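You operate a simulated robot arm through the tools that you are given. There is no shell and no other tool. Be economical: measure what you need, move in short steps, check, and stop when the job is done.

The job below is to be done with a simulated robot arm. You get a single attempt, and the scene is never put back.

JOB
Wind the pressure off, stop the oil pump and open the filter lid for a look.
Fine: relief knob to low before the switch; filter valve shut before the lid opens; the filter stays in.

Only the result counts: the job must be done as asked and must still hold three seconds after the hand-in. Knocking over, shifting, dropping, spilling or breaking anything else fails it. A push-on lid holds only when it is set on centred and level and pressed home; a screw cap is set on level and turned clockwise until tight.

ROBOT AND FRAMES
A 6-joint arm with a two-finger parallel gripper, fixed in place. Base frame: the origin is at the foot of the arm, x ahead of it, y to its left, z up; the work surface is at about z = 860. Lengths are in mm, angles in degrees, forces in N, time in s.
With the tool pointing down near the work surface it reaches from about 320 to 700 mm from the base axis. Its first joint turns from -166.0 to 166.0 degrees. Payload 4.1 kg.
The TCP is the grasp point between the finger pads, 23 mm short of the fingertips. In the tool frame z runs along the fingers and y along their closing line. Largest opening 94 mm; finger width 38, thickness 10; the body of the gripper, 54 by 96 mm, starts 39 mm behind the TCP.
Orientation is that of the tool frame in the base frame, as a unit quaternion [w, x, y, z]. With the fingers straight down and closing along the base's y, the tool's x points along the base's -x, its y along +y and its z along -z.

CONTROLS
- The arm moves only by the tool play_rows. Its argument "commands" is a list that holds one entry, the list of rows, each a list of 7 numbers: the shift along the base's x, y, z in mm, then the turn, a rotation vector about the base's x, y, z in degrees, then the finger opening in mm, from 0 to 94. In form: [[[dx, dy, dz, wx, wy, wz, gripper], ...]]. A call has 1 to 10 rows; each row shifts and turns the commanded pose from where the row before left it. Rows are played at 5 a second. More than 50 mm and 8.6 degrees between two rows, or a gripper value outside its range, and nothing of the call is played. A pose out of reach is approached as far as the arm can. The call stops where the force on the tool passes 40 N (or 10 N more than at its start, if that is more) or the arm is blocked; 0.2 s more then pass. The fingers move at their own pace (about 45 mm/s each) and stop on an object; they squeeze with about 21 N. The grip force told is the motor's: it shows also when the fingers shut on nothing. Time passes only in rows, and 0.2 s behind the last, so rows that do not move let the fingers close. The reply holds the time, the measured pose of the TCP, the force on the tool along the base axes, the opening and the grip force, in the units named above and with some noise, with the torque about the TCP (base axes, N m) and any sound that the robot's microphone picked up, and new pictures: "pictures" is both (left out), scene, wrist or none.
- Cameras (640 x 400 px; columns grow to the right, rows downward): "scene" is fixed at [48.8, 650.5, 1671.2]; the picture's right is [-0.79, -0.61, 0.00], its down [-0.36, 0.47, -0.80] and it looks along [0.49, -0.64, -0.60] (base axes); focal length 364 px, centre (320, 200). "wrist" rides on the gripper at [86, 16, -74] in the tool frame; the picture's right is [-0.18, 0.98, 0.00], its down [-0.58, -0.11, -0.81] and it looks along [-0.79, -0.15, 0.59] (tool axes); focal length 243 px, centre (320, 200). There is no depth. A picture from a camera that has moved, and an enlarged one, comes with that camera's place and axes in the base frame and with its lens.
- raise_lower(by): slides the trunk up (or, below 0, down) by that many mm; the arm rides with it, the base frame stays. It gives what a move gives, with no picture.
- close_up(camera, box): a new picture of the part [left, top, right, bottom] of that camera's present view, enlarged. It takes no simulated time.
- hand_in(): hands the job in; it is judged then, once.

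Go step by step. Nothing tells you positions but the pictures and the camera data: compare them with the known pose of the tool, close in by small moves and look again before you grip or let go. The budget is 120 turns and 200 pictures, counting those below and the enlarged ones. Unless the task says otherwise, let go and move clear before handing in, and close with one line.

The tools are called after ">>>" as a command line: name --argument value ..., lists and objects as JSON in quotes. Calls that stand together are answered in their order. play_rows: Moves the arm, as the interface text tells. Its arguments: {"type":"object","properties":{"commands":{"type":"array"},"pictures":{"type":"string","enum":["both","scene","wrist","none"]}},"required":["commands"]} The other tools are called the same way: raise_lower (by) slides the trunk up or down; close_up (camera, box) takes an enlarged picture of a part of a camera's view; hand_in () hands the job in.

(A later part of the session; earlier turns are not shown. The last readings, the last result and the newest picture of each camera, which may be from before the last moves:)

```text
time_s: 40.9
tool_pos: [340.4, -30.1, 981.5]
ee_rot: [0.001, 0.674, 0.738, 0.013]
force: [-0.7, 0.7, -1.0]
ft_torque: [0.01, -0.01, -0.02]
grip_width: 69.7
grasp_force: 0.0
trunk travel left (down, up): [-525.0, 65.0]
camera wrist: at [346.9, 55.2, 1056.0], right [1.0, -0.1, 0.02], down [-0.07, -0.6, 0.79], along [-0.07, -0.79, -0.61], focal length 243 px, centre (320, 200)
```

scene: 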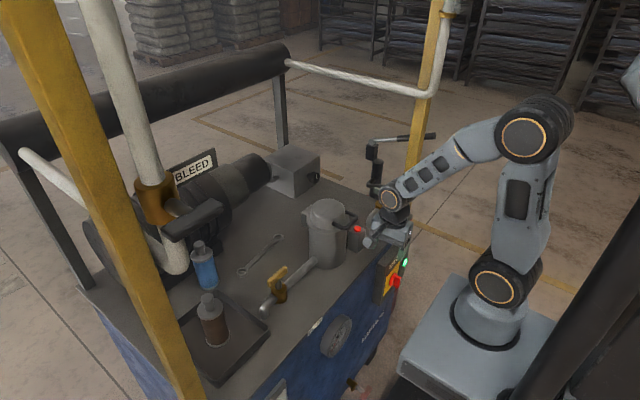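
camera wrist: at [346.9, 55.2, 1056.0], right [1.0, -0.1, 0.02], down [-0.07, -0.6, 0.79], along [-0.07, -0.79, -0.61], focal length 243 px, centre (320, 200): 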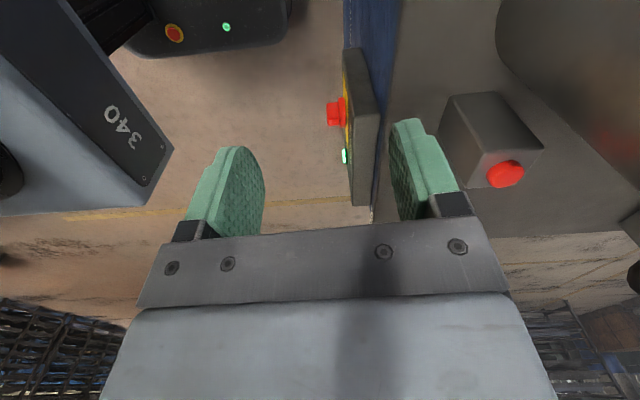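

The switch handle is at about (350,-180,695), sticking about 20 mm out of the panel face at x≈360. I'll set the camera forward again and tilt the tool 45° to view the panel face-on.

>>> play_rows --commands '[[[0, -13, 0, 0, 0, 8.5, 40], [0, -13, 0, 0, 0, 8.5, 40], [0, -13, 0, 0, 0, 8.5, 40], [0, -13, 0, 0, 0, 8.5, 40], [0, -13, 0, 0, 0, 8.5, 40], [0, -13, 0, 0, 0, 8.5, 40], [0, -13, 0, 0, 0, 8.5, 40], [0, -13, 0, 0, 0, 8.5, 40], [0, -13, 0, 0, 0, 8.5, 40], [0, -13, 0, 0, 0, 8.5, 40]]]' --pictures "none"

>>> play_rows --commands '[[[-4, -1, -15, 0, -7.5, 0, 40], [-4, -1, -15, 0, -7.5, 0, 40], [-4, -1, -15, 0, -7.5, 0, 40], [-4, -1, -15, 0, -7.5, 0, 40], [-4, -1, -15, 0, -7.5, 0, 40], [-4, -1, -15, 0, -7.5, 0, 40], [-4, -1, -20, 0, 0, 0, 40], [-4, -1, -20, 0, 0, 0, 40], [-4, -1, -20, 0, 0, 0, 40], [-4, -1, -20, 0, 0, 0, 40]]]'

```text
time_s: 43.0
tool_pos: [339.5, -161.5, 981.0]
ee_rot: [-0.007, -0.002, 1.0, 0.01]
force: [-0.4, -0.2, 0.4]
ft_torque: [0.0, 0.0, 0.05]
grip_width: 40.0
grasp_force: 0.0
trunk travel left (down, up): [-525.0, 65.0]
```

```text
time_s: 45.2
tool_pos: [345.0, -225.0, 862.8]
ee_rot: [0.375, -0.005, 0.927, 0.011]
force: [-0.5, -0.4, -0.2]
ft_torque: [-0.02, -0.01, 0.02]
grip_width: 40.0
grasp_force: 0.0
out of reach, approached as far as the arm can: row 4, 5, 6, 7, 8, 9, 10
trunk travel left (down, up): [-525.0, 65.0]
camera wrist: at [230.1, -212.0, 854.5], right [0.11, 0.98, 0.15], down [-0.14, -0.13, 0.98], along [0.98, -0.13, 0.12], focal length 243 px, centre (320, 200)
```

scene: 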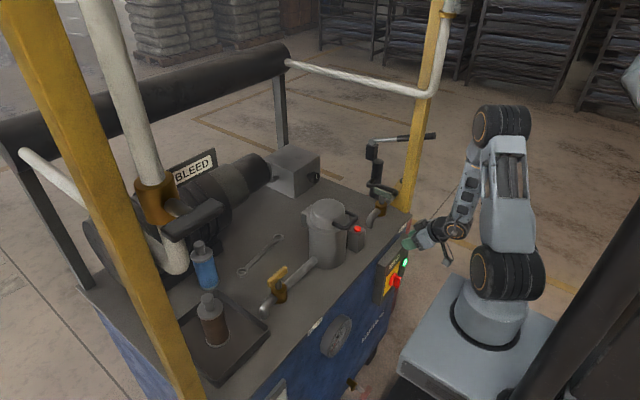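
wrist: 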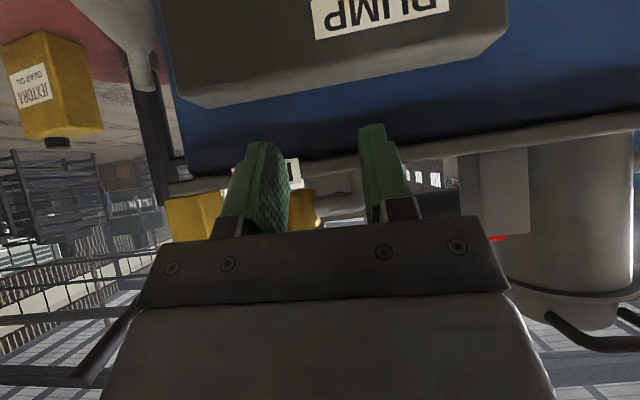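

The arm is at its inner reach limit at this height; lower down there is more room. I'll back away from the panel face sideways first and then descend.

>>> play_rows --commands '[[[-12, -15, 0, 0, 0, 0, 40], [-12, -15, 0, 0, 0, 0, 40], [0, 0, -20, 0, 0, 0, 40], [0, 0, -20, 0, 0, 0, 40], [0, 0, -20, 0, 0, 0, 40], [0, 0, -20, 0, 0, 0, 40]]]'

```text
time_s: 46.6
tool_pos: [333.5, -283.4, 804.5]
ee_rot: [0.374, -0.005, 0.927, 0.013]
force: [0.3, -0.6, -1.2]
ft_torque: [-0.01, -0.02, 0.0]
grip_width: 39.9
grasp_force: 0.0
out of reach, approached as far as the arm can: row 4, 5, 6
trunk travel left (down, up): [-525.0, 65.0]
camera wrist: at [220.4, -270.0, 797.4], right [0.11, 0.98, 0.15], down [-0.14, -0.13, 0.98], along [0.98, -0.13, 0.12], focal length 243 px, centre (320, 200)
```

scene: 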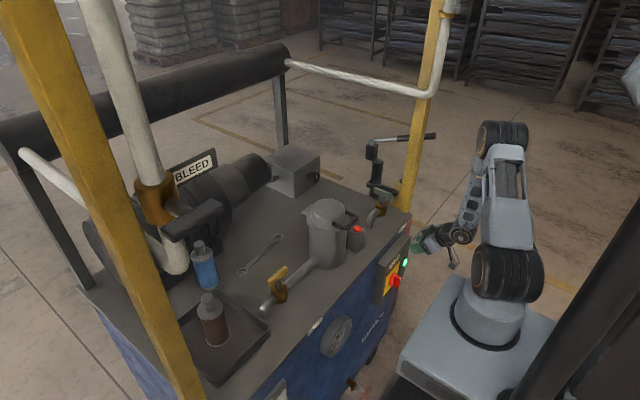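
wrist: 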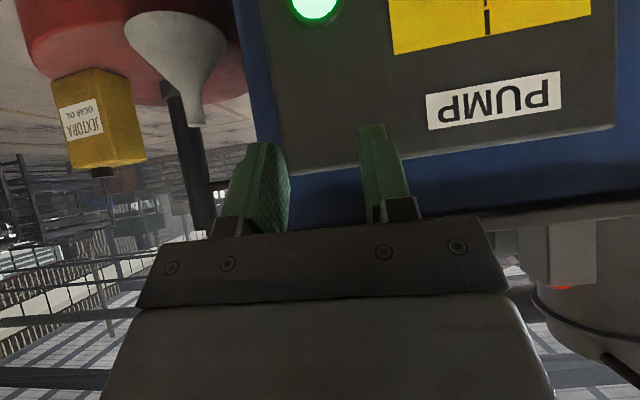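

Going lower folds the arm tighter; it's better to raise the arm relative to its shoulder and drop the trunk instead. I'll lift straight up, clear of the panel.

>>> play_rows --commands '[[[-2, 0, 20, 0, 0, 0, 40], [-2, 0, 30, 0, 0, 0, 40], [-2, 0, 40, 0, 0, 0, 40], [0, 0, 40, 0, 0, 0, 40], [0, 0, 40, 0, 0, 0, 40], [0, 0, 40, 0, 0, 0, 40], [0, 0, 40, 0, 0, 0, 40], [0, 0, 40, 0, 0, 0, 40], [0, 0, 40, 0, 0, 0, 40]]]' --pictures "scene"

```text
time_s: 48.6
tool_pos: [328.2, -283.0, 1136.3]
ee_rot: [0.375, -0.005, 0.927, 0.01]
force: [0.2, -0.5, 0.4]
ft_torque: [0.03, 0.02, 0.01]
grip_width: 40.1
grasp_force: 0.1
trunk travel left (down, up): [-525.0, 65.0]
```

scene: 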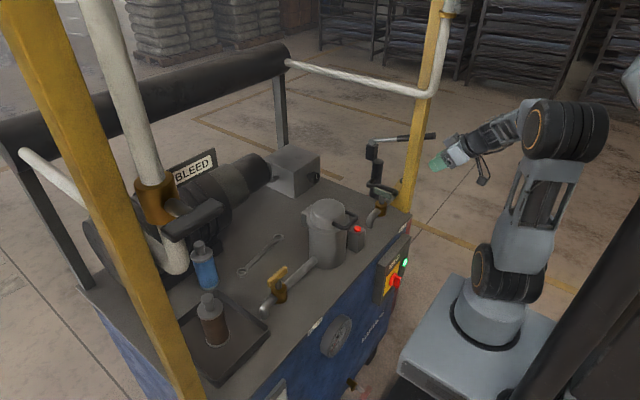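

>>> play_rows --commands '[[[-10, 24, 8, 0, 0, 0, 40], [-10, 24, 8, 0, 0, 0, 40], [-10, 24, 8, 0, 0, 0, 40], [-10, 24, 8, 0, 0, 0, 40], [0, 0, 0, 0, 0, 0, 40]]]' --pictures "none"

```text
time_s: 49.9
tool_pos: [288.5, -188.4, 1166.6]
ee_rot: [0.375, -0.006, 0.927, 0.009]
force: [0.7, -0.2, 1.3]
ft_torque: [0.03, 0.01, 0.0]
grip_width: 39.8
grasp_force: 0.1
trunk travel left (down, up): [-525.0, 65.0]
```

Reached. Now lower the trunk in two steps.

>>> raise_lower --by -250

>>> raise_lower --by -160

>>> play_rows --commands '[[[0, 0, 0, 0, 0, 0, 40]]]'

```text
time_s: 52.4
tool_pos: [287.4, -188.8, 917.9]
ee_rot: [0.375, -0.005, 0.927, 0.009]
force: [-0.6, -0.5, -0.3]
ft_torque: [0.01, 0.02, 0.0]
grip_width: 39.6
grasp_force: 0.0
trunk travel left (down, up): [-275.0, 315.0]
```

```text
time_s: 54.3
tool_pos: [289.4, -187.6, 756.8]
ee_rot: [0.376, -0.006, 0.927, 0.009]
force: [-0.3, -0.2, 0.0]
ft_torque: [0.0, 0.01, 0.0]
grip_width: 39.9
grasp_force: 0.1
trunk travel left (down, up): [-115.0, 475.0]
```

```text
time_s: 54.7
tool_pos: [288.8, -187.7, 756.7]
ee_rot: [0.376, -0.006, 0.927, 0.009]
force: [-0.8, 0.4, 0.0]
ft_torque: [0.01, -0.01, 0.01]
grip_width: 40.1
grasp_force: 0.0
trunk travel left (down, up): [-115.0, 475.0]
camera wrist: at [174.4, -174.8, 749.4], right [0.12, 0.98, 0.14], down [-0.14, -0.12, 0.98], along [0.98, -0.13, 0.12], focal length 243 px, centre (320, 200)
```

scene: 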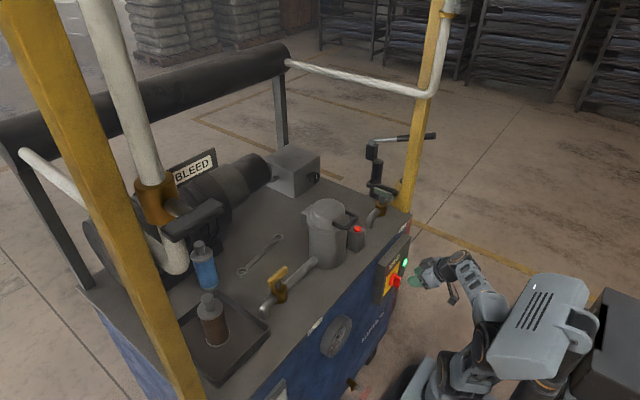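
wrist: 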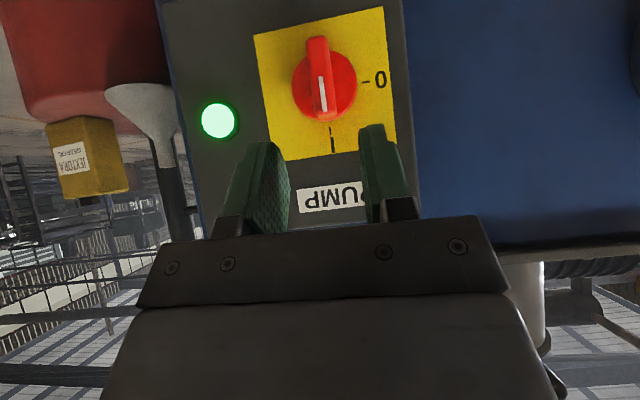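

The wrist view shows the switch handle at I (up), with 0 toward +y, so it needs a quarter turn counter-clockwise. I'll push it with closed fingers from its right side, starting beside the upper half of the paddle.

>>> play_rows --commands '[[[0, -13, -5, 0, 0, 0, 0], [0, -13, -5, 0, 0, 0, 0], [10, 0, -5, 0, 0, 0, 0], [10, 0, -5, 0, 0, 0, 0], [10, 0, -5, 0, 0, 0, 0], [5, 0, -5, 0, 0, 0, 0]]]'

```text
time_s: 56.1
tool_pos: [324.8, -214.9, 727.6]
ee_rot: [0.375, -0.006, 0.927, 0.009]
force: [0.6, 0.2, -0.4]
ft_torque: [0.02, 0.01, 0.04]
grip_width: 0.0
grasp_force: 21.2
trunk travel left (down, up): [-115.0, 475.0]
camera wrist: at [209.9, -200.6, 719.7], right [0.12, 0.98, 0.14], down [-0.14, -0.12, 0.98], along [0.98, -0.13, 0.12], focal length 243 px, centre (320, 200)
```

scene: 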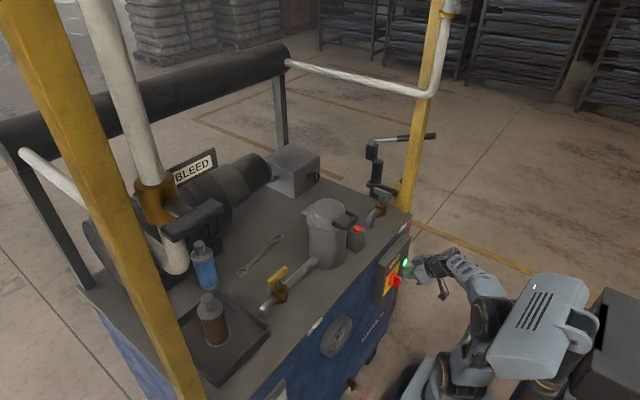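
wrist: 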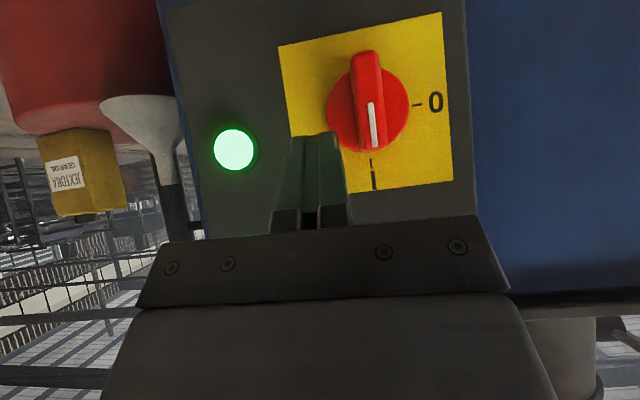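

The fingertip is just a bit high relative to the paddle; I'll lower 10 mm and push toward +y.

>>> play_rows --commands '[[[2, 0, -10, 0, 0, 0, 0], [0, 6, 0, 0, 0, 0, 0], [0, 6, 0, 0, 0, 0, 0], [0, 6, 0, 0, 0, 0, 0], [0, 5, 1, 0, 0, 0, 0]]]'

```text
time_s: 57.3
tool_pos: [325.9, -190.8, 718.3]
ee_rot: [0.376, -0.007, 0.927, 0.01]
force: [-8.3, -2.2, 8.4]
ft_torque: [0.01, 0.0, 0.02]
grip_width: 0.0
grasp_force: 21.0
trunk travel left (down, up): [-115.0, 475.0]
camera wrist: at [211.0, -177.4, 710.7], right [0.11, 0.98, 0.14], down [-0.14, -0.13, 0.98], along [0.98, -0.13, 0.13], focal length 243 px, centre (320, 200)
```

scene: 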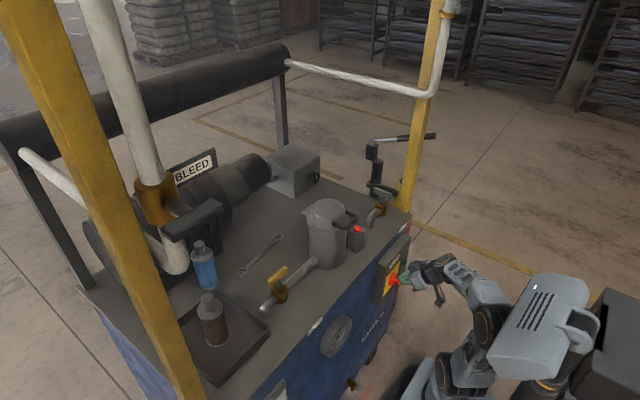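
wrist: 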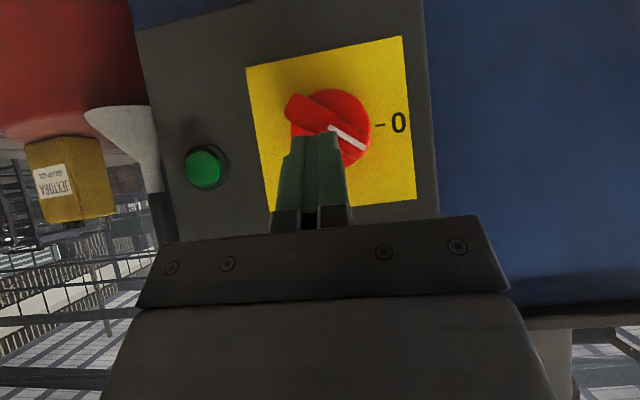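

The lamp went out; the handle is about 60° round. I'll finish by pressing its +y end down to the 0 mark.

>>> play_rows --commands '[[[0, 0, 12, 0, 0, 0, 0], [0, 12, 0, 0, 0, 0, 0], [0, 12, 0, 0, 0, 0, 0], [0, 0, -5, 0, 0, 0, 0], [0, 0, -5, 0, 0, 0, 0], [0, 0, -4, 0, 0, 0, 0]]]' --pictures "wrist"

```text
time_s: 58.7
tool_pos: [325.1, -167.0, 714.9]
ee_rot: [0.374, -0.003, 0.927, 0.009]
force: [0.2, 0.4, -0.5]
ft_torque: [0.01, 0.01, 0.0]
grip_width: 0.2
grasp_force: 21.0
trunk travel left (down, up): [-115.0, 475.0]
camera wrist: at [210.9, -153.8, 707.2], right [0.12, 0.98, 0.14], down [-0.14, -0.12, 0.98], along [0.98, -0.14, 0.12], focal length 243 px, centre (320, 200)
```

wrist: 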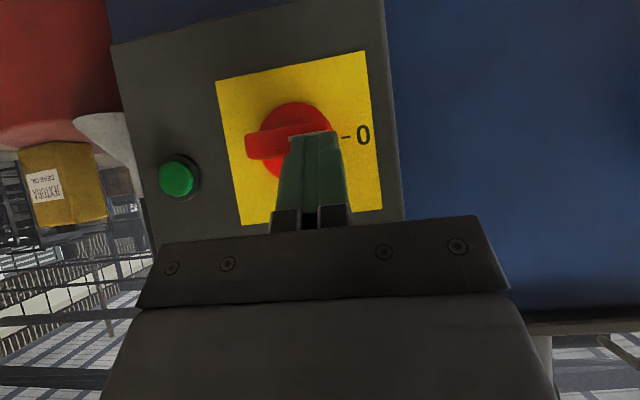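

The handle looks horizontal at 0. I'll back off and check.

>>> play_rows --commands '[[[0, 0, 10, 0, 0, 0, 0], [-15, 0, 10, 0, 0, 0, 0], [-15, 0, 10, 0, 0, 0, 0], [-5, 0, 8, 0, 0, 0, 0]]]' --pictures "wrist"

```text
time_s: 59.7
tool_pos: [291.3, -167.4, 753.2]
ee_rot: [0.375, -0.005, 0.927, 0.009]
force: [-0.4, 0.1, 0.3]
ft_torque: [-0.01, 0.01, 0.0]
grip_width: 0.0
grasp_force: 21.5
trunk travel left (down, up): [-115.0, 475.0]
camera wrist: at [176.8, -154.0, 746.1], right [0.12, 0.98, 0.14], down [-0.14, -0.12, 0.98], along [0.98, -0.13, 0.12], focal length 243 px, centre (320, 200)
```

wrist: 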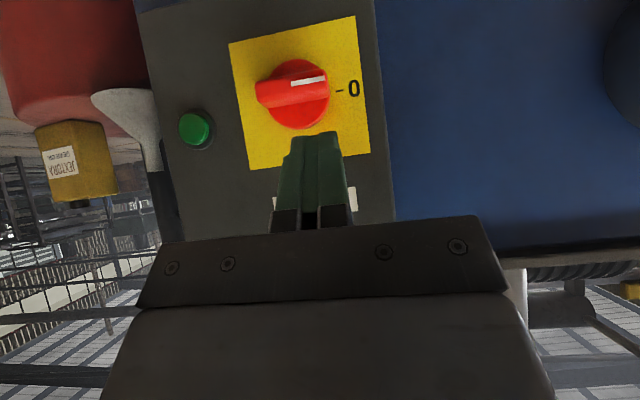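

The handle is on 0 and the lamp is out. Now I'll raise the trunk back and go for the yellow filter valve, estimated at (518,214) with its handle top at about z=956, lying along y (open).

>>> raise_lower --by 410

>>> play_rows --commands '[[[20, 20, 0, 0, 7.35, 0, 50], [37, 30, 0, 0, 7.35, 0, 50], [37, 30, 0, 0, 7.35, 0, 50], [37, 30, 0, 0, 7.35, 0, 50], [37, 30, 0, 0, 7.35, 0, 50], [37, 30, 0, 0, 7.35, 0, 50], [20, 15, 0, 0, 0, 0, 50], [0, 0, 0, 0, 0, 0, 50]]]' --pictures "none"

>>> play_rows --commands '[[[0, 20, 0, 0, 0, 8.6, 60], [0, 20, 0, 0, 0, 8.6, 60], [0, 20, 0, 0, 0, 8.6, 60], [0, 20, 0, 0, 0, 8.6, 60], [0, 20, 0, 0, 0, 8.6, 60], [0, 20, 0, 0, 0, 8.6, 60], [0, 20, 0, 0, 0, 8.6, 60], [0, 20, -20, 0, 0, 8.6, 60], [0, 20, -20, 0, 0, 8.6, 60], [0, 10, -20, 0, 0, 8.6, 60]]]'

```text
refused: 410 is not a number from -400 to 400
```

```text
time_s: 60.3
tool_pos: [346.9, -111.8, 755.2]
ee_rot: [0.24, -0.005, 0.971, 0.009]
force: [-32.5, 6.8, 19.4]
ft_torque: [-0.26, -0.16, -0.6]
grip_width: 46.3
grasp_force: 0.0
trunk travel left (down, up): [-115.0, 475.0]
stopped in row 3: the force on the tool passed its limit at 94 N (the readings are from after the stop); the commanded pose is now the measured one
```

```text
time_s: 60.6
tool_pos: [346.5, -108.0, 754.6]
ee_rot: [0.237, -0.023, 0.971, 0.013]
force: [-40.6, 3.6, 19.3]
ft_torque: [-0.51, -0.13, -1.1]
grip_width: 56.7
grasp_force: 0.0
trunk travel left (down, up): [-115.0, 475.0]
stopped in row 1: the force on the tool passed its limit at 53 N (the readings are from after the stop); the commanded pose is now the measured one
camera wrist: at [234.1, -98.4, 780.3], right [0.11, 0.99, 0.1], down [0.15, -0.12, 0.98], along [0.98, -0.1, -0.16], focal length 243 px, centre (320, 200)
```

scene: 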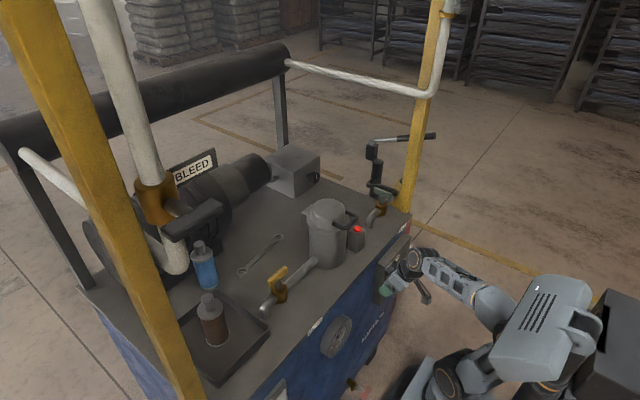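
wrist: 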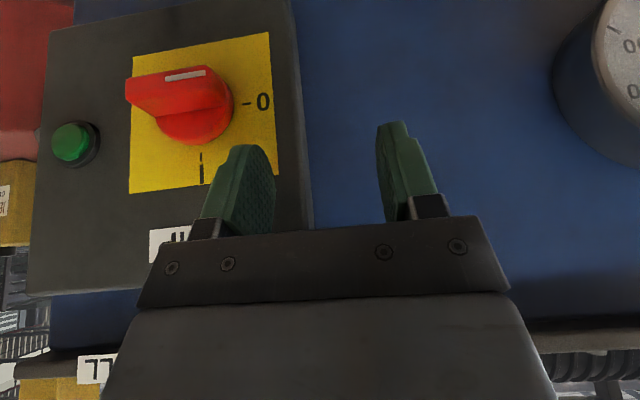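

I wrongly batched those calls: the trunk raise was refused (limit 400), and the fingers pressed on the panel face. It looks undamaged. I'll back straight off in -x.

>>> play_rows --commands '[[[-8, 0, 0, 0, 0, 0, 56], [-12, 0, 0, 0, 0, 0, 56], [-15, -5, 5, 0, -7, 0, 56], [-15, -5, 5, 0, -7, 0, 56], [0, 0, 0, 0, 0, 0, 56]]]'

```text
time_s: 61.7
tool_pos: [328.2, -75.8, 742.8]
ee_rot: [0.32, -0.102, 0.94, 0.066]
force: [0.8, 0.4, 0.3]
ft_torque: [0.01, 0.02, 0.0]
grip_width: 55.9
grasp_force: 0.0
trunk travel left (down, up): [-115.0, 475.0]
stopped in row 5: the arm was blocked; the commanded pose is now the measured one
camera wrist: at [213.7, -87.6, 747.9], right [-0.09, 0.98, 0.17], down [0.0, -0.17, 0.99], along [1.0, 0.09, 0.01], focal length 243 px, centre (320, 200)
```

scene: 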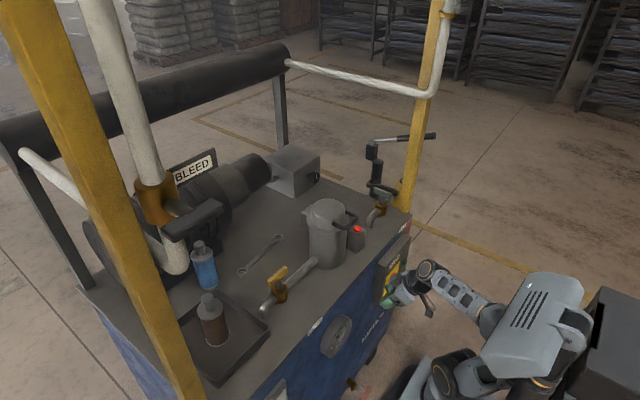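
wrist: 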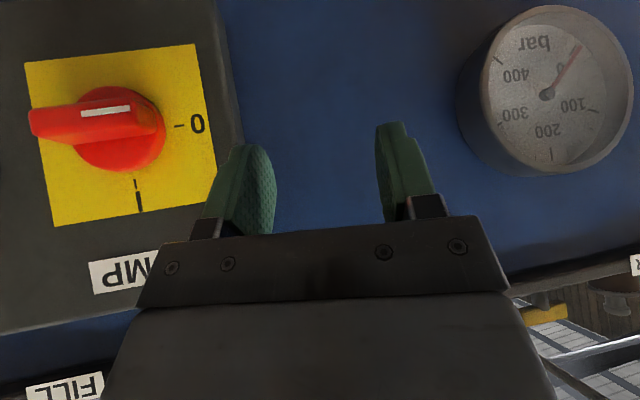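

The gauge reads about 0. I'll rise a little while easing away from the face.

>>> play_rows --commands '[[[-3, 0, 8, 0, 0, 0, 56], [-4, 0, 8, 0, 0, 0, 56], [-5, 0, 8, 0, 0, 0, 56], [-6, 0, 8, 0, 0, 0, 56], [-6, 0, 8, 0, 0, 0, 56]]]' --pictures "wrist"

```text
time_s: 63.1
tool_pos: [314.7, -61.7, 753.0]
ee_rot: [0.278, -0.121, 0.946, 0.115]
force: [-0.2, 0.5, -0.5]
ft_torque: [0.0, 0.0, -0.04]
grip_width: 56.0
grasp_force: 0.0
trunk travel left (down, up): [-115.0, 475.0]
stopped in row 5: the arm was blocked; the commanded pose is now the measured one
camera wrist: at [202.1, -83.1, 768.2], right [-0.14, 0.96, 0.25], down [0.11, -0.24, 0.97], along [0.98, 0.16, -0.07], focal length 243 px, centre (320, 200)
```

wrist: 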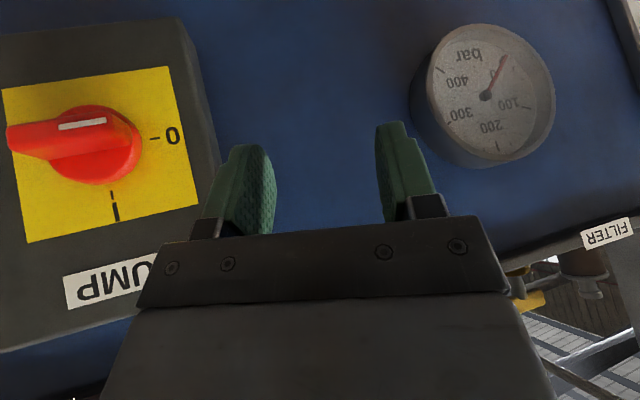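

There's now clearance from the panel. I'll raise the trunk 100 and check.

>>> raise_lower --by 100

```text
time_s: 64.5
tool_pos: [310.6, -63.0, 856.7]
ee_rot: [0.28, -0.122, 0.945, 0.114]
force: [-0.1, 0.6, -0.1]
ft_torque: [0.02, -0.02, -0.01]
grip_width: 55.9
grasp_force: 0.1
trunk travel left (down, up): [-215.0, 375.0]
```

>>> raise_lower --by 310

>>> play_rows --commands '[[[0, 0, 0, 0, 0, 0, 56]]]'

```text
time_s: 67.5
tool_pos: [312.1, -62.1, 1166.4]
ee_rot: [0.281, -0.123, 0.945, 0.116]
force: [-0.3, -0.8, -1.4]
ft_torque: [0.01, 0.01, 0.0]
grip_width: 55.8
grasp_force: 0.0
trunk travel left (down, up): [-525.0, 65.0]
```

```text
time_s: 68.0
tool_pos: [312.1, -61.7, 1166.8]
ee_rot: [0.281, -0.123, 0.945, 0.115]
force: [0.2, -1.0, 1.0]
ft_torque: [0.01, 0.0, 0.04]
grip_width: 55.9
grasp_force: 0.1
trunk travel left (down, up): [-525.0, 65.0]
camera wrist: at [198.9, -83.3, 1180.5], right [-0.14, 0.96, 0.25], down [0.1, -0.24, 0.97], along [0.98, 0.16, -0.06], focal length 243 px, centre (320, 200)
```

scene: 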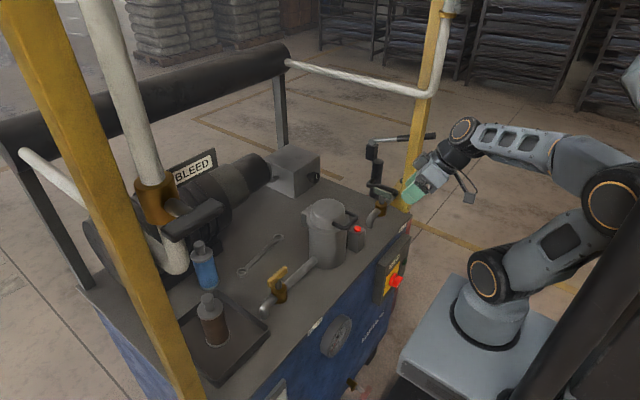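
wrist: 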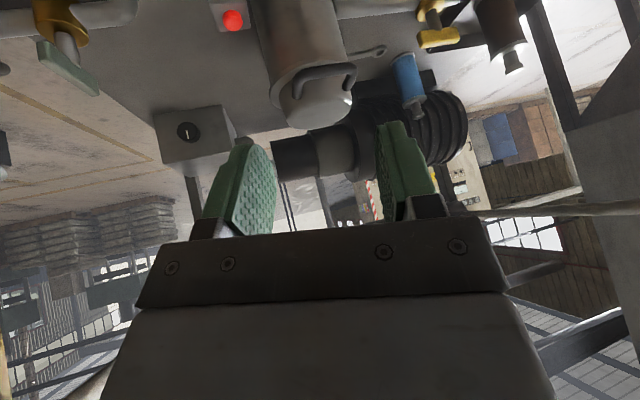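

All fine. Now I'll level the tool downward and move above the yellow valve with the fingers closing along x.

>>> play_rows --commands '[[[30, 20, 0, -2.68, 6.56, -2.88, 60], [30, 20, 0, -2.68, 6.56, -2.88, 60], [30, 20, 0, -2.68, 6.56, -2.88, 60], [30, 20, 0, -2.68, 6.56, -2.88, 60], [30, 20, 0, -2.68, 6.56, -2.88, 60], [0, 0, 0, 0, 0, 0, 60]]]' --pictures "none"

>>> play_rows --commands '[[[5.4, 17.5, 0, 0, 0, 8.6, 60], [5.4, 17.5, 0, 0, 0, 8.6, 60], [5.4, 17.5, 0, 0, 0, 8.6, 60], [5.4, 17.5, 0, 0, 0, 8.6, 60], [5.4, 17.5, 0, 0, 0, 8.6, 60], [5.4, 17.5, 0, 0, 0, 8.6, 60], [5.4, 17.5, -20, 0, 0, 8.6, 60], [5.4, 17.5, -20, 0, 0, 8.6, 60], [5.4, 17.5, -20, 0, 0, 8.6, 60], [5.4, 17.5, -20, 0, 0, 8.6, 60]]]'

```text
time_s: 69.3
tool_pos: [460.5, 37.6, 1167.6]
ee_rot: [0.0, 0.001, 1.0, -0.002]
force: [0.3, 0.2, 0.7]
ft_torque: [-0.03, 0.03, -0.01]
grip_width: 60.2
grasp_force: 0.0
trunk travel left (down, up): [-525.0, 65.0]
```

```text
time_s: 71.5
tool_pos: [515.4, 213.0, 1086.8]
ee_rot: [0.001, -0.683, 0.731, -0.002]
force: [0.8, -1.0, 0.0]
ft_torque: [0.0, -0.01, 0.02]
grip_width: 60.3
grasp_force: 0.2
trunk travel left (down, up): [-525.0, 65.0]
camera wrist: at [493.0, 127.6, 1160.0], right [-0.97, 0.25, 0.0], down [0.15, 0.57, 0.81], along [0.2, 0.78, -0.59], focal length 243 px, centre (320, 200)
```

scene: 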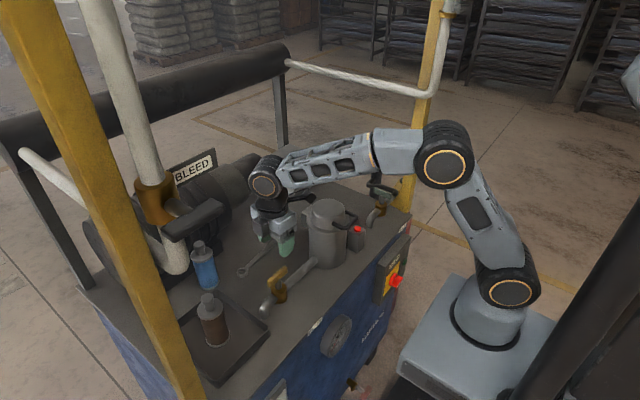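
wrist: 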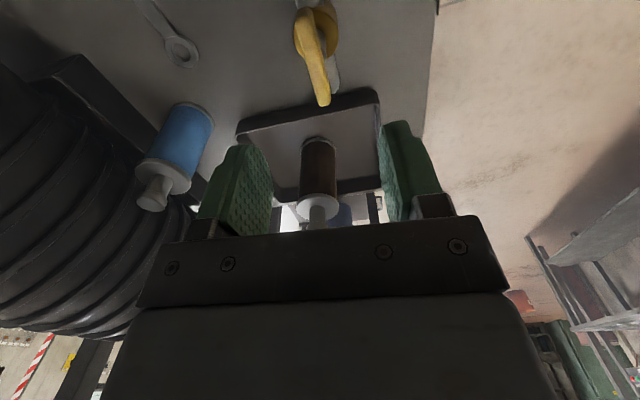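

The valve handle is centred near (518,217), spanning y 182–252 with its top at z≈956. I'll descend over it.

>>> play_rows --commands '[[[1, 1, -30, 0, 0, 4, 60], [1, 1, -30, 0, 0, 0, 60], [1, 1, -30, 0, 0, 0, 60], [0, 1, -20, 0, 0, 0, 60], [0, 0, -15, 0, 0, 0, 60], [0, 0, -10, 0, 0, 0, 60]]]'

```text
time_s: 73.0
tool_pos: [518.8, 216.6, 951.1]
ee_rot: [0.001, -0.707, 0.708, -0.002]
force: [0.7, 0.8, 0.4]
ft_torque: [-0.02, 0.0, 0.03]
grip_width: 59.9
grasp_force: 0.0
trunk travel left (down, up): [-525.0, 65.0]
camera wrist: at [502.2, 129.6, 1025.1], right [-0.98, 0.19, 0.0], down [0.11, 0.58, 0.81], along [0.15, 0.79, -0.59], focal length 243 px, centre (320, 200)
```

scene: 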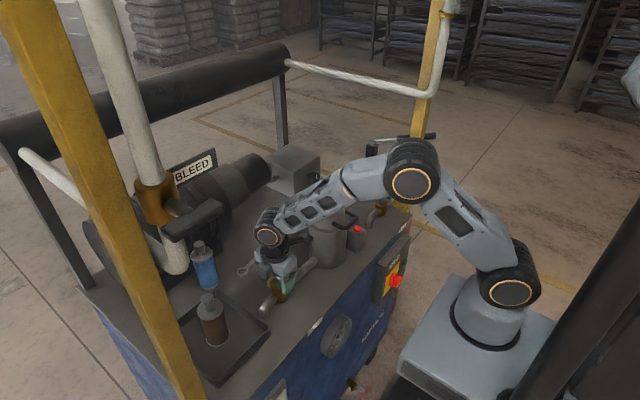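
wrist: 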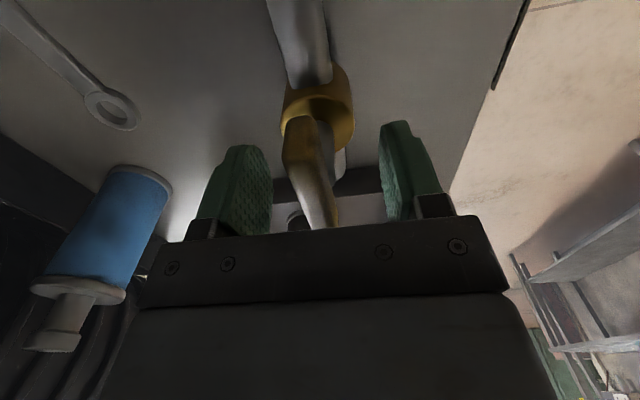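

>>> play_rows --commands '[[[0, 0, -7, 0, 0, 0, 60], [0, 0, 0, 0, 0, 0, 8], [0, 0, 0, 0, 0, 0, 8], [0, 0, 0, 0, 0, 0, 8], [0, 0, 0, 0, 0, 0, 8]]]' --pictures "wrist"

```text
time_s: 74.2
tool_pos: [519.4, 217.1, 944.4]
ee_rot: [0.002, -0.706, 0.708, -0.001]
force: [9.3, 0.7, -1.2]
ft_torque: [0.2, 0.53, 0.04]
grip_width: 17.5
grasp_force: 44.7
trunk travel left (down, up): [-525.0, 65.0]
camera wrist: at [503.2, 129.3, 1018.0], right [-0.98, 0.19, 0.0], down [0.11, 0.58, 0.81], along [0.15, 0.79, -0.59], focal length 243 px, centre (320, 200)
```

wrist: 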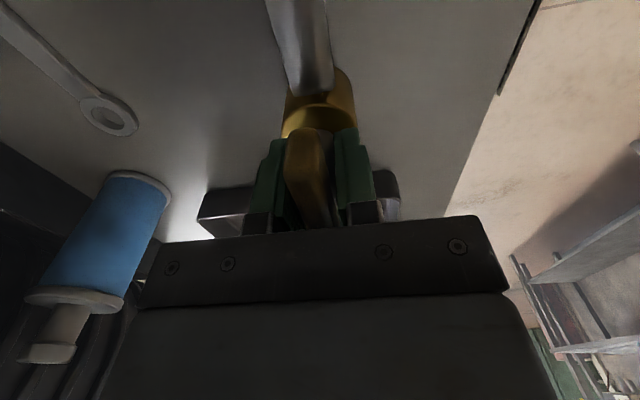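

Gripped the handle (17.5 mm). I'll turn clockwise a little and feel.

>>> play_rows --commands '[[[-1, 0, 0, 0, 0, 0, 8], [0, 0, 0, 0, 0, -5, 8], [0, 0, 0, 0, 0, -5, 8], [0, 0, 0, 0, 0, -5, 8]]]' --pictures "none"

```text
time_s: 75.2
tool_pos: [520.2, 217.3, 945.4]
ee_rot: [0.002, -0.607, 0.795, -0.001]
force: [21.4, 1.5, 0.1]
ft_torque: [-0.43, 0.01, 0.04]
grip_width: 17.8
grasp_force: 45.0
trunk travel left (down, up): [-525.0, 65.0]
```

No torque, so it turns freely. The lateral force rose with my -x shift, so I'll shift +x and continue.

>>> play_rows --commands '[[[2, 0, 0, 0, 0, 0, 8], [0, 0, 0, 0, 0, -7, 8], [0, 0, 0, 0, 0, -7, 8]]]' --pictures "wrist"

```text
time_s: 76.0
tool_pos: [520.2, 216.2, 945.1]
ee_rot: [0.001, -0.506, 0.863, -0.001]
force: [16.9, 0.7, 2.1]
ft_torque: [0.46, -0.41, 0.01]
grip_width: 18.0
grasp_force: 44.9
trunk travel left (down, up): [-525.0, 65.0]
camera wrist: at [464.1, 148.1, 1018.1], right [-0.77, 0.64, 0.0], down [0.38, 0.45, 0.81], along [0.52, 0.62, -0.59], focal length 243 px, centre (320, 200)
```

wrist: 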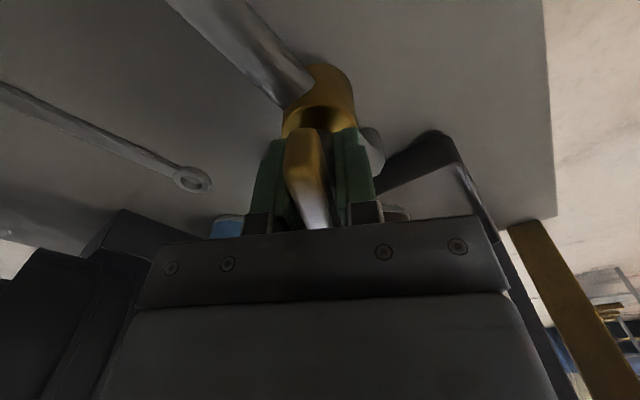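

The handle is turning with the gripper. Continue.

>>> play_rows --commands '[[[1, 0, 0, 0, 0, -7, 8], [0, 0, 0, 0, 0, -7, 8], [0, 0, 0, 0, 0, -7, 8], [0, 0, 0, 0, 0, -7, 8], [0, 0, 0, 0, 0, -7, 8], [0, 0, 0, 0, 0, -7, 8]]]' --pictures "wrist"

```text
time_s: 77.3
tool_pos: [520.7, 215.1, 944.4]
ee_rot: [0.0, -0.162, 0.987, -0.001]
force: [14.2, -5.3, 3.7]
ft_torque: [-0.1, -0.07, 0.02]
grip_width: 17.6
grasp_force: 45.4
trunk travel left (down, up): [-525.0, 65.0]
camera wrist: at [434.2, 202.5, 1018.2], right [-0.14, 0.99, 0.0], down [0.58, 0.09, 0.81], along [0.8, 0.11, -0.59], focal length 243 px, centre (320, 200)
```

wrist: 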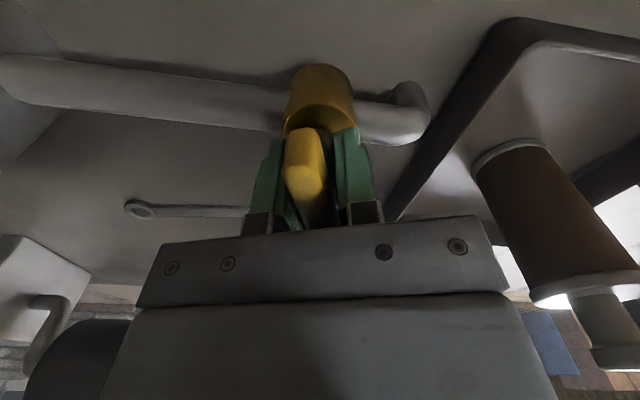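

About 71° turned. On to 90° and the stop.

>>> play_rows --commands '[[[0, 0, 0, 0, 0, -6, 8], [0, 0, 0, 0, 0, -6, 8], [0, 0, 0, 0, 0, -6.6, 8], [0, 0, 0, 0, 0, -3, 8], [0, 0, 0, 0, 0, 0, 8]]]' --pictures "wrist"

```text
time_s: 78.5
tool_pos: [521.8, 214.8, 945.4]
ee_rot: [0.0, 0.025, 1.0, -0.001]
force: [11.7, -10.5, -0.2]
ft_torque: [-0.14, -0.33, 0.24]
grip_width: 17.6
grasp_force: 44.8
trunk travel left (down, up): [-525.0, 65.0]
camera wrist: at [435.6, 234.8, 1018.2], right [0.23, 0.97, 0.0], down [0.58, -0.14, 0.81], along [0.78, -0.19, -0.59], focal length 243 px, centre (320, 200)
```

wrist: 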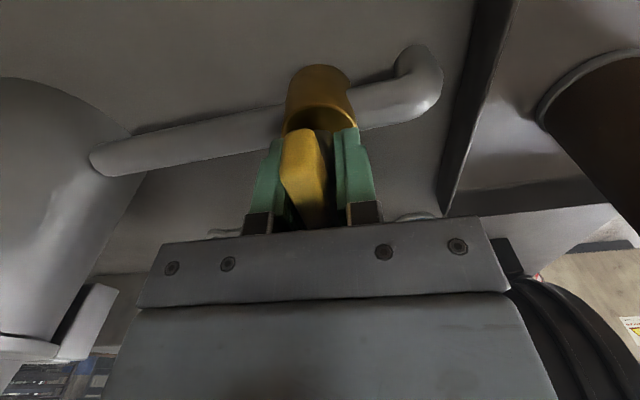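

At ~90° torque appears: the stop. I'll release and lift, then check the handle.

>>> play_rows --commands '[[[0, 0, 0, 0, 0, 0, 60], [0, 0, 0, 0, 0, 0, 60], [0, 0, 0, 0, 0, 0, 60], [0, 0, 30, 0, 0, 0, 60], [0, 0, 40, 0, 0, 0, 60], [0, 0, 40, 0, 0, 0, 60], [0, 0, 40, 0, 0, 0, 60], [-10, -40, 10, 0, 0, 0, 60]]]'

>>> close_up --camera "scene" --box '[230, 180, 390, 320]'

```text
time_s: 80.3
tool_pos: [511.3, 175.0, 1105.0]
ee_rot: [0.0, 0.023, 1.0, -0.001]
force: [-0.5, -0.4, 0.5]
ft_torque: [0.0, 0.01, -0.01]
grip_width: 60.0
grasp_force: 0.0
trunk travel left (down, up): [-525.0, 65.0]
camera wrist: at [424.8, 195.2, 1178.6], right [0.23, 0.97, 0.0], down [0.58, -0.13, 0.81], along [0.78, -0.19, -0.59], focal length 243 px, centre (320, 200)
```

scene: 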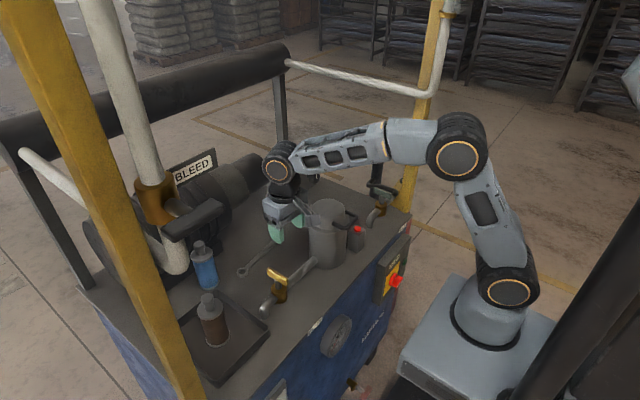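
wrist: 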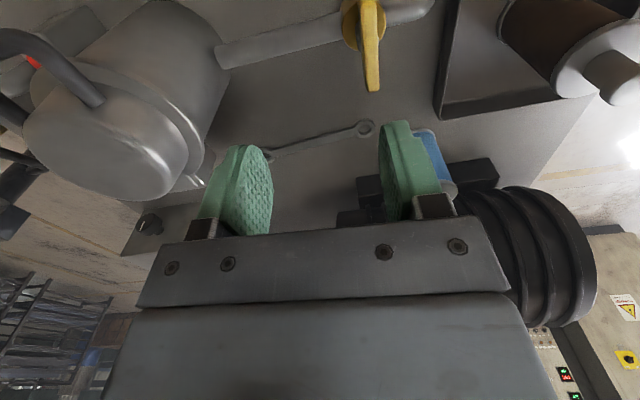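

```text
2.86 times, centred on (310, 250) of scene
camera zoom: at [48.8, 650.5, 1671.2], right [-0.79, -0.61, 0.0], down [-0.36, 0.47, -0.8], along [0.49, -0.64, -0.6], focal length 1042 px, centre (349, 57)
```

zoom: 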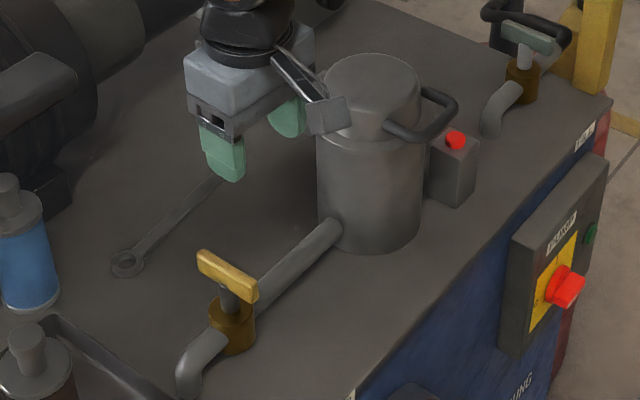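

The valve handle is now across the pipe (shut). Now the lid: its handle bar is near (439,1,1028) with the hinge on the far (+x) side. I'll move over it with the fingers closing along x.

>>> play_rows --commands '[[[-7, -17, 4, 0, 0, 8.6, 60], [-7, -17, 4, 0, 0, 8.6, 60], [-7, -17, 4, 0, 0, 8.6, 60], [-7, -17, 4, 0, 0, 8.6, 60], [-7, -17, 4, 0, 0, 8.6, 60], [-7, -17, 4, 0, 0, 8.6, 60], [-7, -17, 4, 0, 0, 8.6, 60], [-7, -17, 4, 0, 0, 8.6, 60], [-7, -17, 4, 0, 0, 8.6, 60], [-7, -17, 4, 0, 0, 8.6, 60]]]'

>>> close_up --camera "scene" --box '[290, 180, 380, 270]'

```text
time_s: 82.5
tool_pos: [440.5, 5.4, 1145.3]
ee_rot: [0.001, -0.666, 0.746, -0.001]
force: [-0.8, 0.3, -0.4]
ft_torque: [0.01, -0.03, 0.01]
grip_width: 59.7
grasp_force: 0.0
trunk travel left (down, up): [-525.0, 65.0]
camera wrist: at [414.1, -79.1, 1218.4], right [-0.96, 0.3, 0.0], down [0.17, 0.56, 0.81], along [0.24, 0.77, -0.59], focal length 243 px, centre (320, 200)
```

scene: 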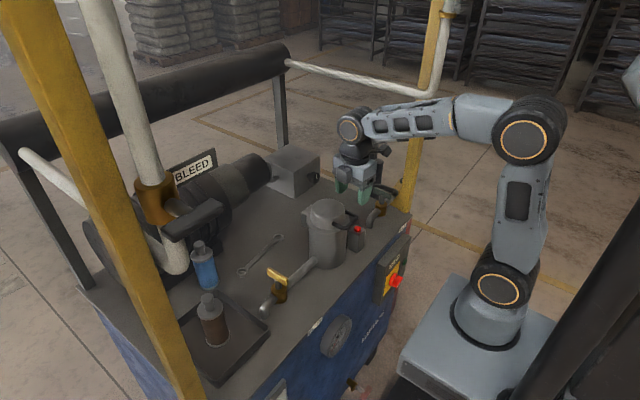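
wrist: 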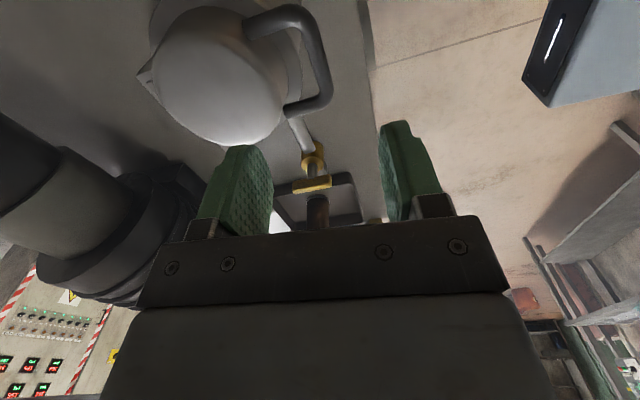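

```text
4.44 times, centred on (335, 225) of scene
camera zoom: at [48.8, 650.5, 1671.2], right [-0.79, -0.61, 0.0], down [-0.36, 0.47, -0.8], along [0.49, -0.64, -0.6], focal length 1620 px, centre (253, 89)
```

zoom: 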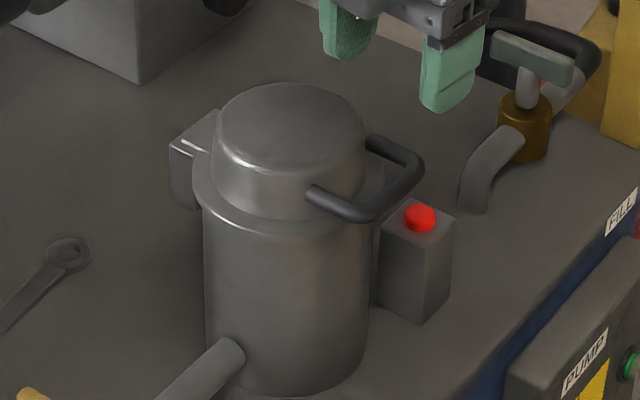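

The handle bar is at x≈443, z≈1029, spanning y −31…31. I'll square the yaw, narrow the fingers to 26 mm and descend in two stages.

>>> play_rows --commands '[[[2, -5, 0, 0, 0, 6.5, 26], [0, 0, -25, 0, 0, 0, 26], [0, 0, -25, 0, 0, 0, 26], [0, 0, -15, 0, 0, 0, 26], [0, 0, 0, 0, 0, 0, 26]]]'

>>> close_up --camera "scene" --box '[290, 160, 380, 250]'

```text
time_s: 83.8
tool_pos: [441.6, 1.2, 1080.1]
ee_rot: [0.001, -0.706, 0.709, -0.001]
force: [0.4, -0.5, 1.0]
ft_torque: [-0.03, 0.04, 0.02]
grip_width: 25.9
grasp_force: 0.2
trunk travel left (down, up): [-525.0, 65.0]
camera wrist: at [425.5, -85.6, 1152.8], right [-0.98, 0.19, 0.0], down [0.11, 0.58, 0.81], along [0.15, 0.79, -0.59], focal length 243 px, centre (320, 200)
```

scene: 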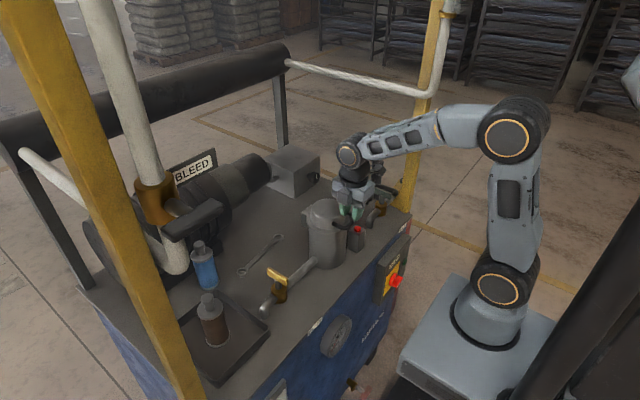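
wrist: 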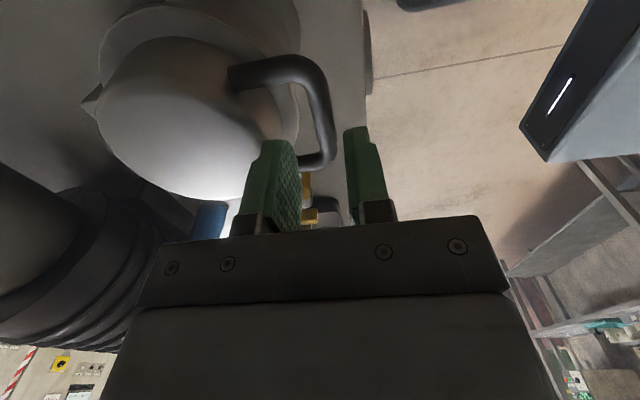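

```text
4.44 times, centred on (335, 205) of scene
camera zoom: at [48.8, 650.5, 1671.2], right [-0.79, -0.61, 0.0], down [-0.36, 0.47, -0.8], along [0.49, -0.64, -0.6], focal length 1620 px, centre (253, 178)
```

zoom: 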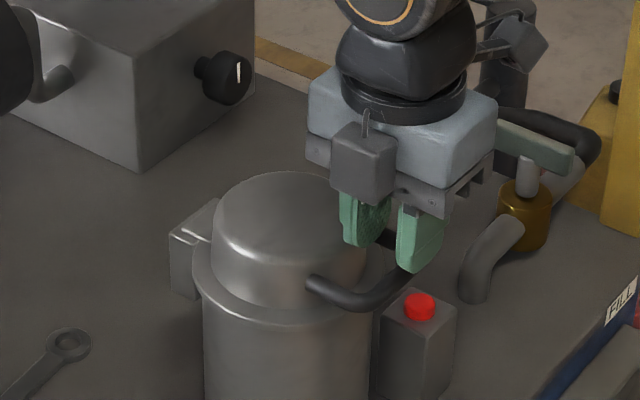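

Alignment looks good; descend onto the bar.

>>> play_rows --commands '[[[-1, -1, -15, 0, 0, 0, 26], [0, 0, -15, 0, 0, 0, 26], [0, 0, -12, 0, 0, 0, 26], [0, 0, -5, 0, 0, 0, 26]]]'

>>> close_up --camera "scene" --box '[290, 180, 380, 270]'

```text
time_s: 84.8
tool_pos: [442.4, -1.0, 1032.4]
ee_rot: [0.0, -0.705, 0.709, -0.001]
force: [-0.1, -0.1, 0.1]
ft_torque: [0.01, -0.01, 0.0]
grip_width: 25.8
grasp_force: 0.0
trunk travel left (down, up): [-525.0, 65.0]
camera wrist: at [424.6, -86.4, 1106.3], right [-0.98, 0.19, 0.0], down [0.11, 0.58, 0.81], along [0.15, 0.79, -0.59], focal length 243 px, centre (320, 200)
```

scene: 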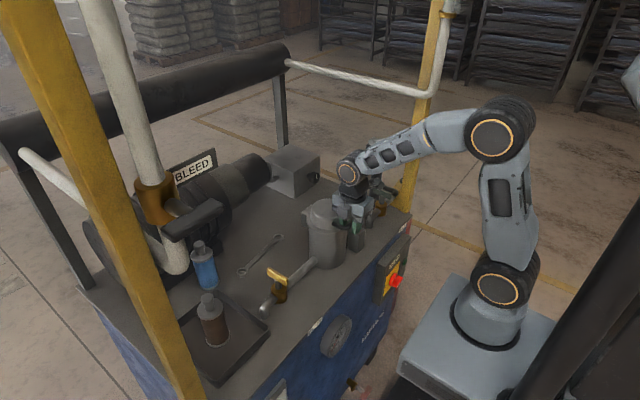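
wrist: 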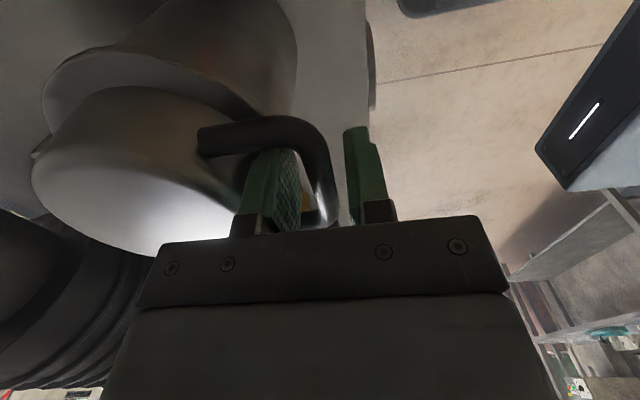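

```text
4.44 times, centred on (335, 225) of scene
camera zoom: at [48.8, 650.5, 1671.2], right [-0.79, -0.61, 0.0], down [-0.36, 0.47, -0.8], along [0.49, -0.64, -0.6], focal length 1620 px, centre (253, 89)
```

zoom: 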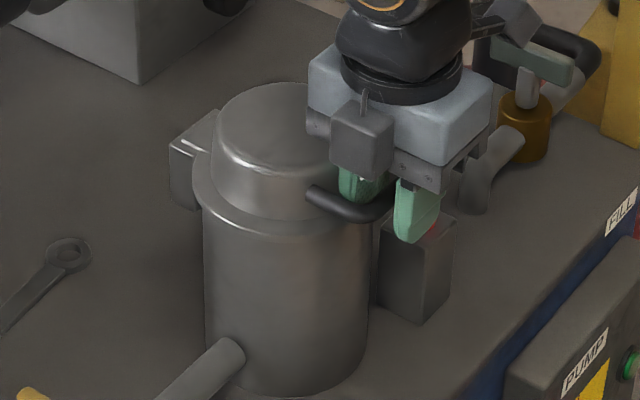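

The bar is between the pads. Close on it and lift through the first ~20° of an arc about the hinge near x≈578.

>>> play_rows --commands '[[[0, 0, 0, 0, 0, 0, 4], [0, 0, 0, 0, 0, 0, 4], [0, 0, 0, 0, 0, 0, 4], [3, 0, 11.7, 0, 0, 0, 4], [3.3, 0, 11.7, 0, 0, 0, 4]]]'

>>> close_up --camera "scene" --box '[290, 180, 380, 270]'

```text
time_s: 86.0
tool_pos: [445.9, 0.7, 1057.0]
ee_rot: [0.001, -0.707, 0.707, -0.001]
force: [-4.4, 0.2, -1.8]
ft_torque: [1.07, 0.19, 1.74]
grip_width: 12.1
grasp_force: 44.6
trunk travel left (down, up): [-525.0, 65.0]
camera wrist: at [430.3, -86.5, 1130.0], right [-0.98, 0.19, 0.0], down [0.11, 0.58, 0.81], along [0.15, 0.79, -0.59], focal length 243 px, centre (320, 200)
```

scene: 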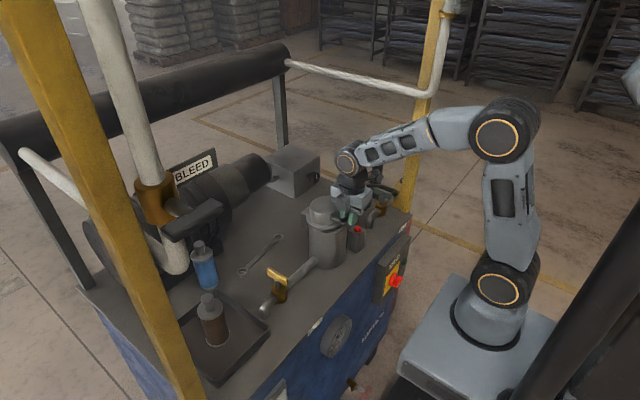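
wrist: 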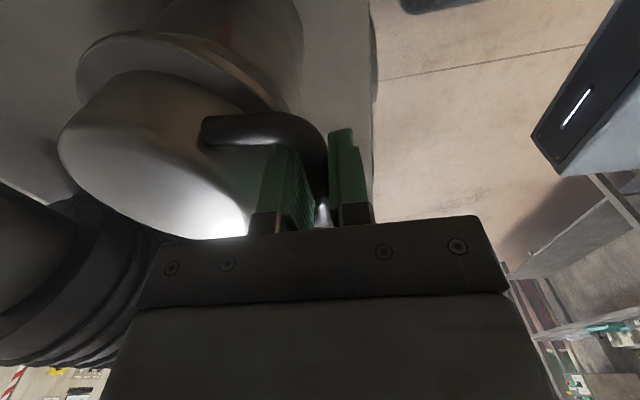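

```text
4.44 times, centred on (335, 225) of scene
camera zoom: at [48.8, 650.5, 1671.2], right [-0.79, -0.61, 0.0], down [-0.36, 0.47, -0.8], along [0.49, -0.64, -0.6], focal length 1620 px, centre (253, 89)
```

zoom: 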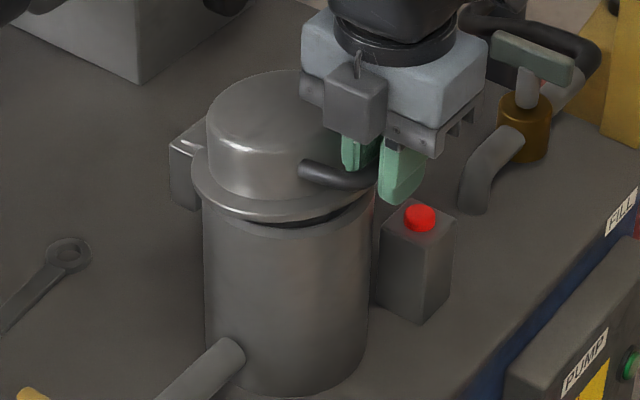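

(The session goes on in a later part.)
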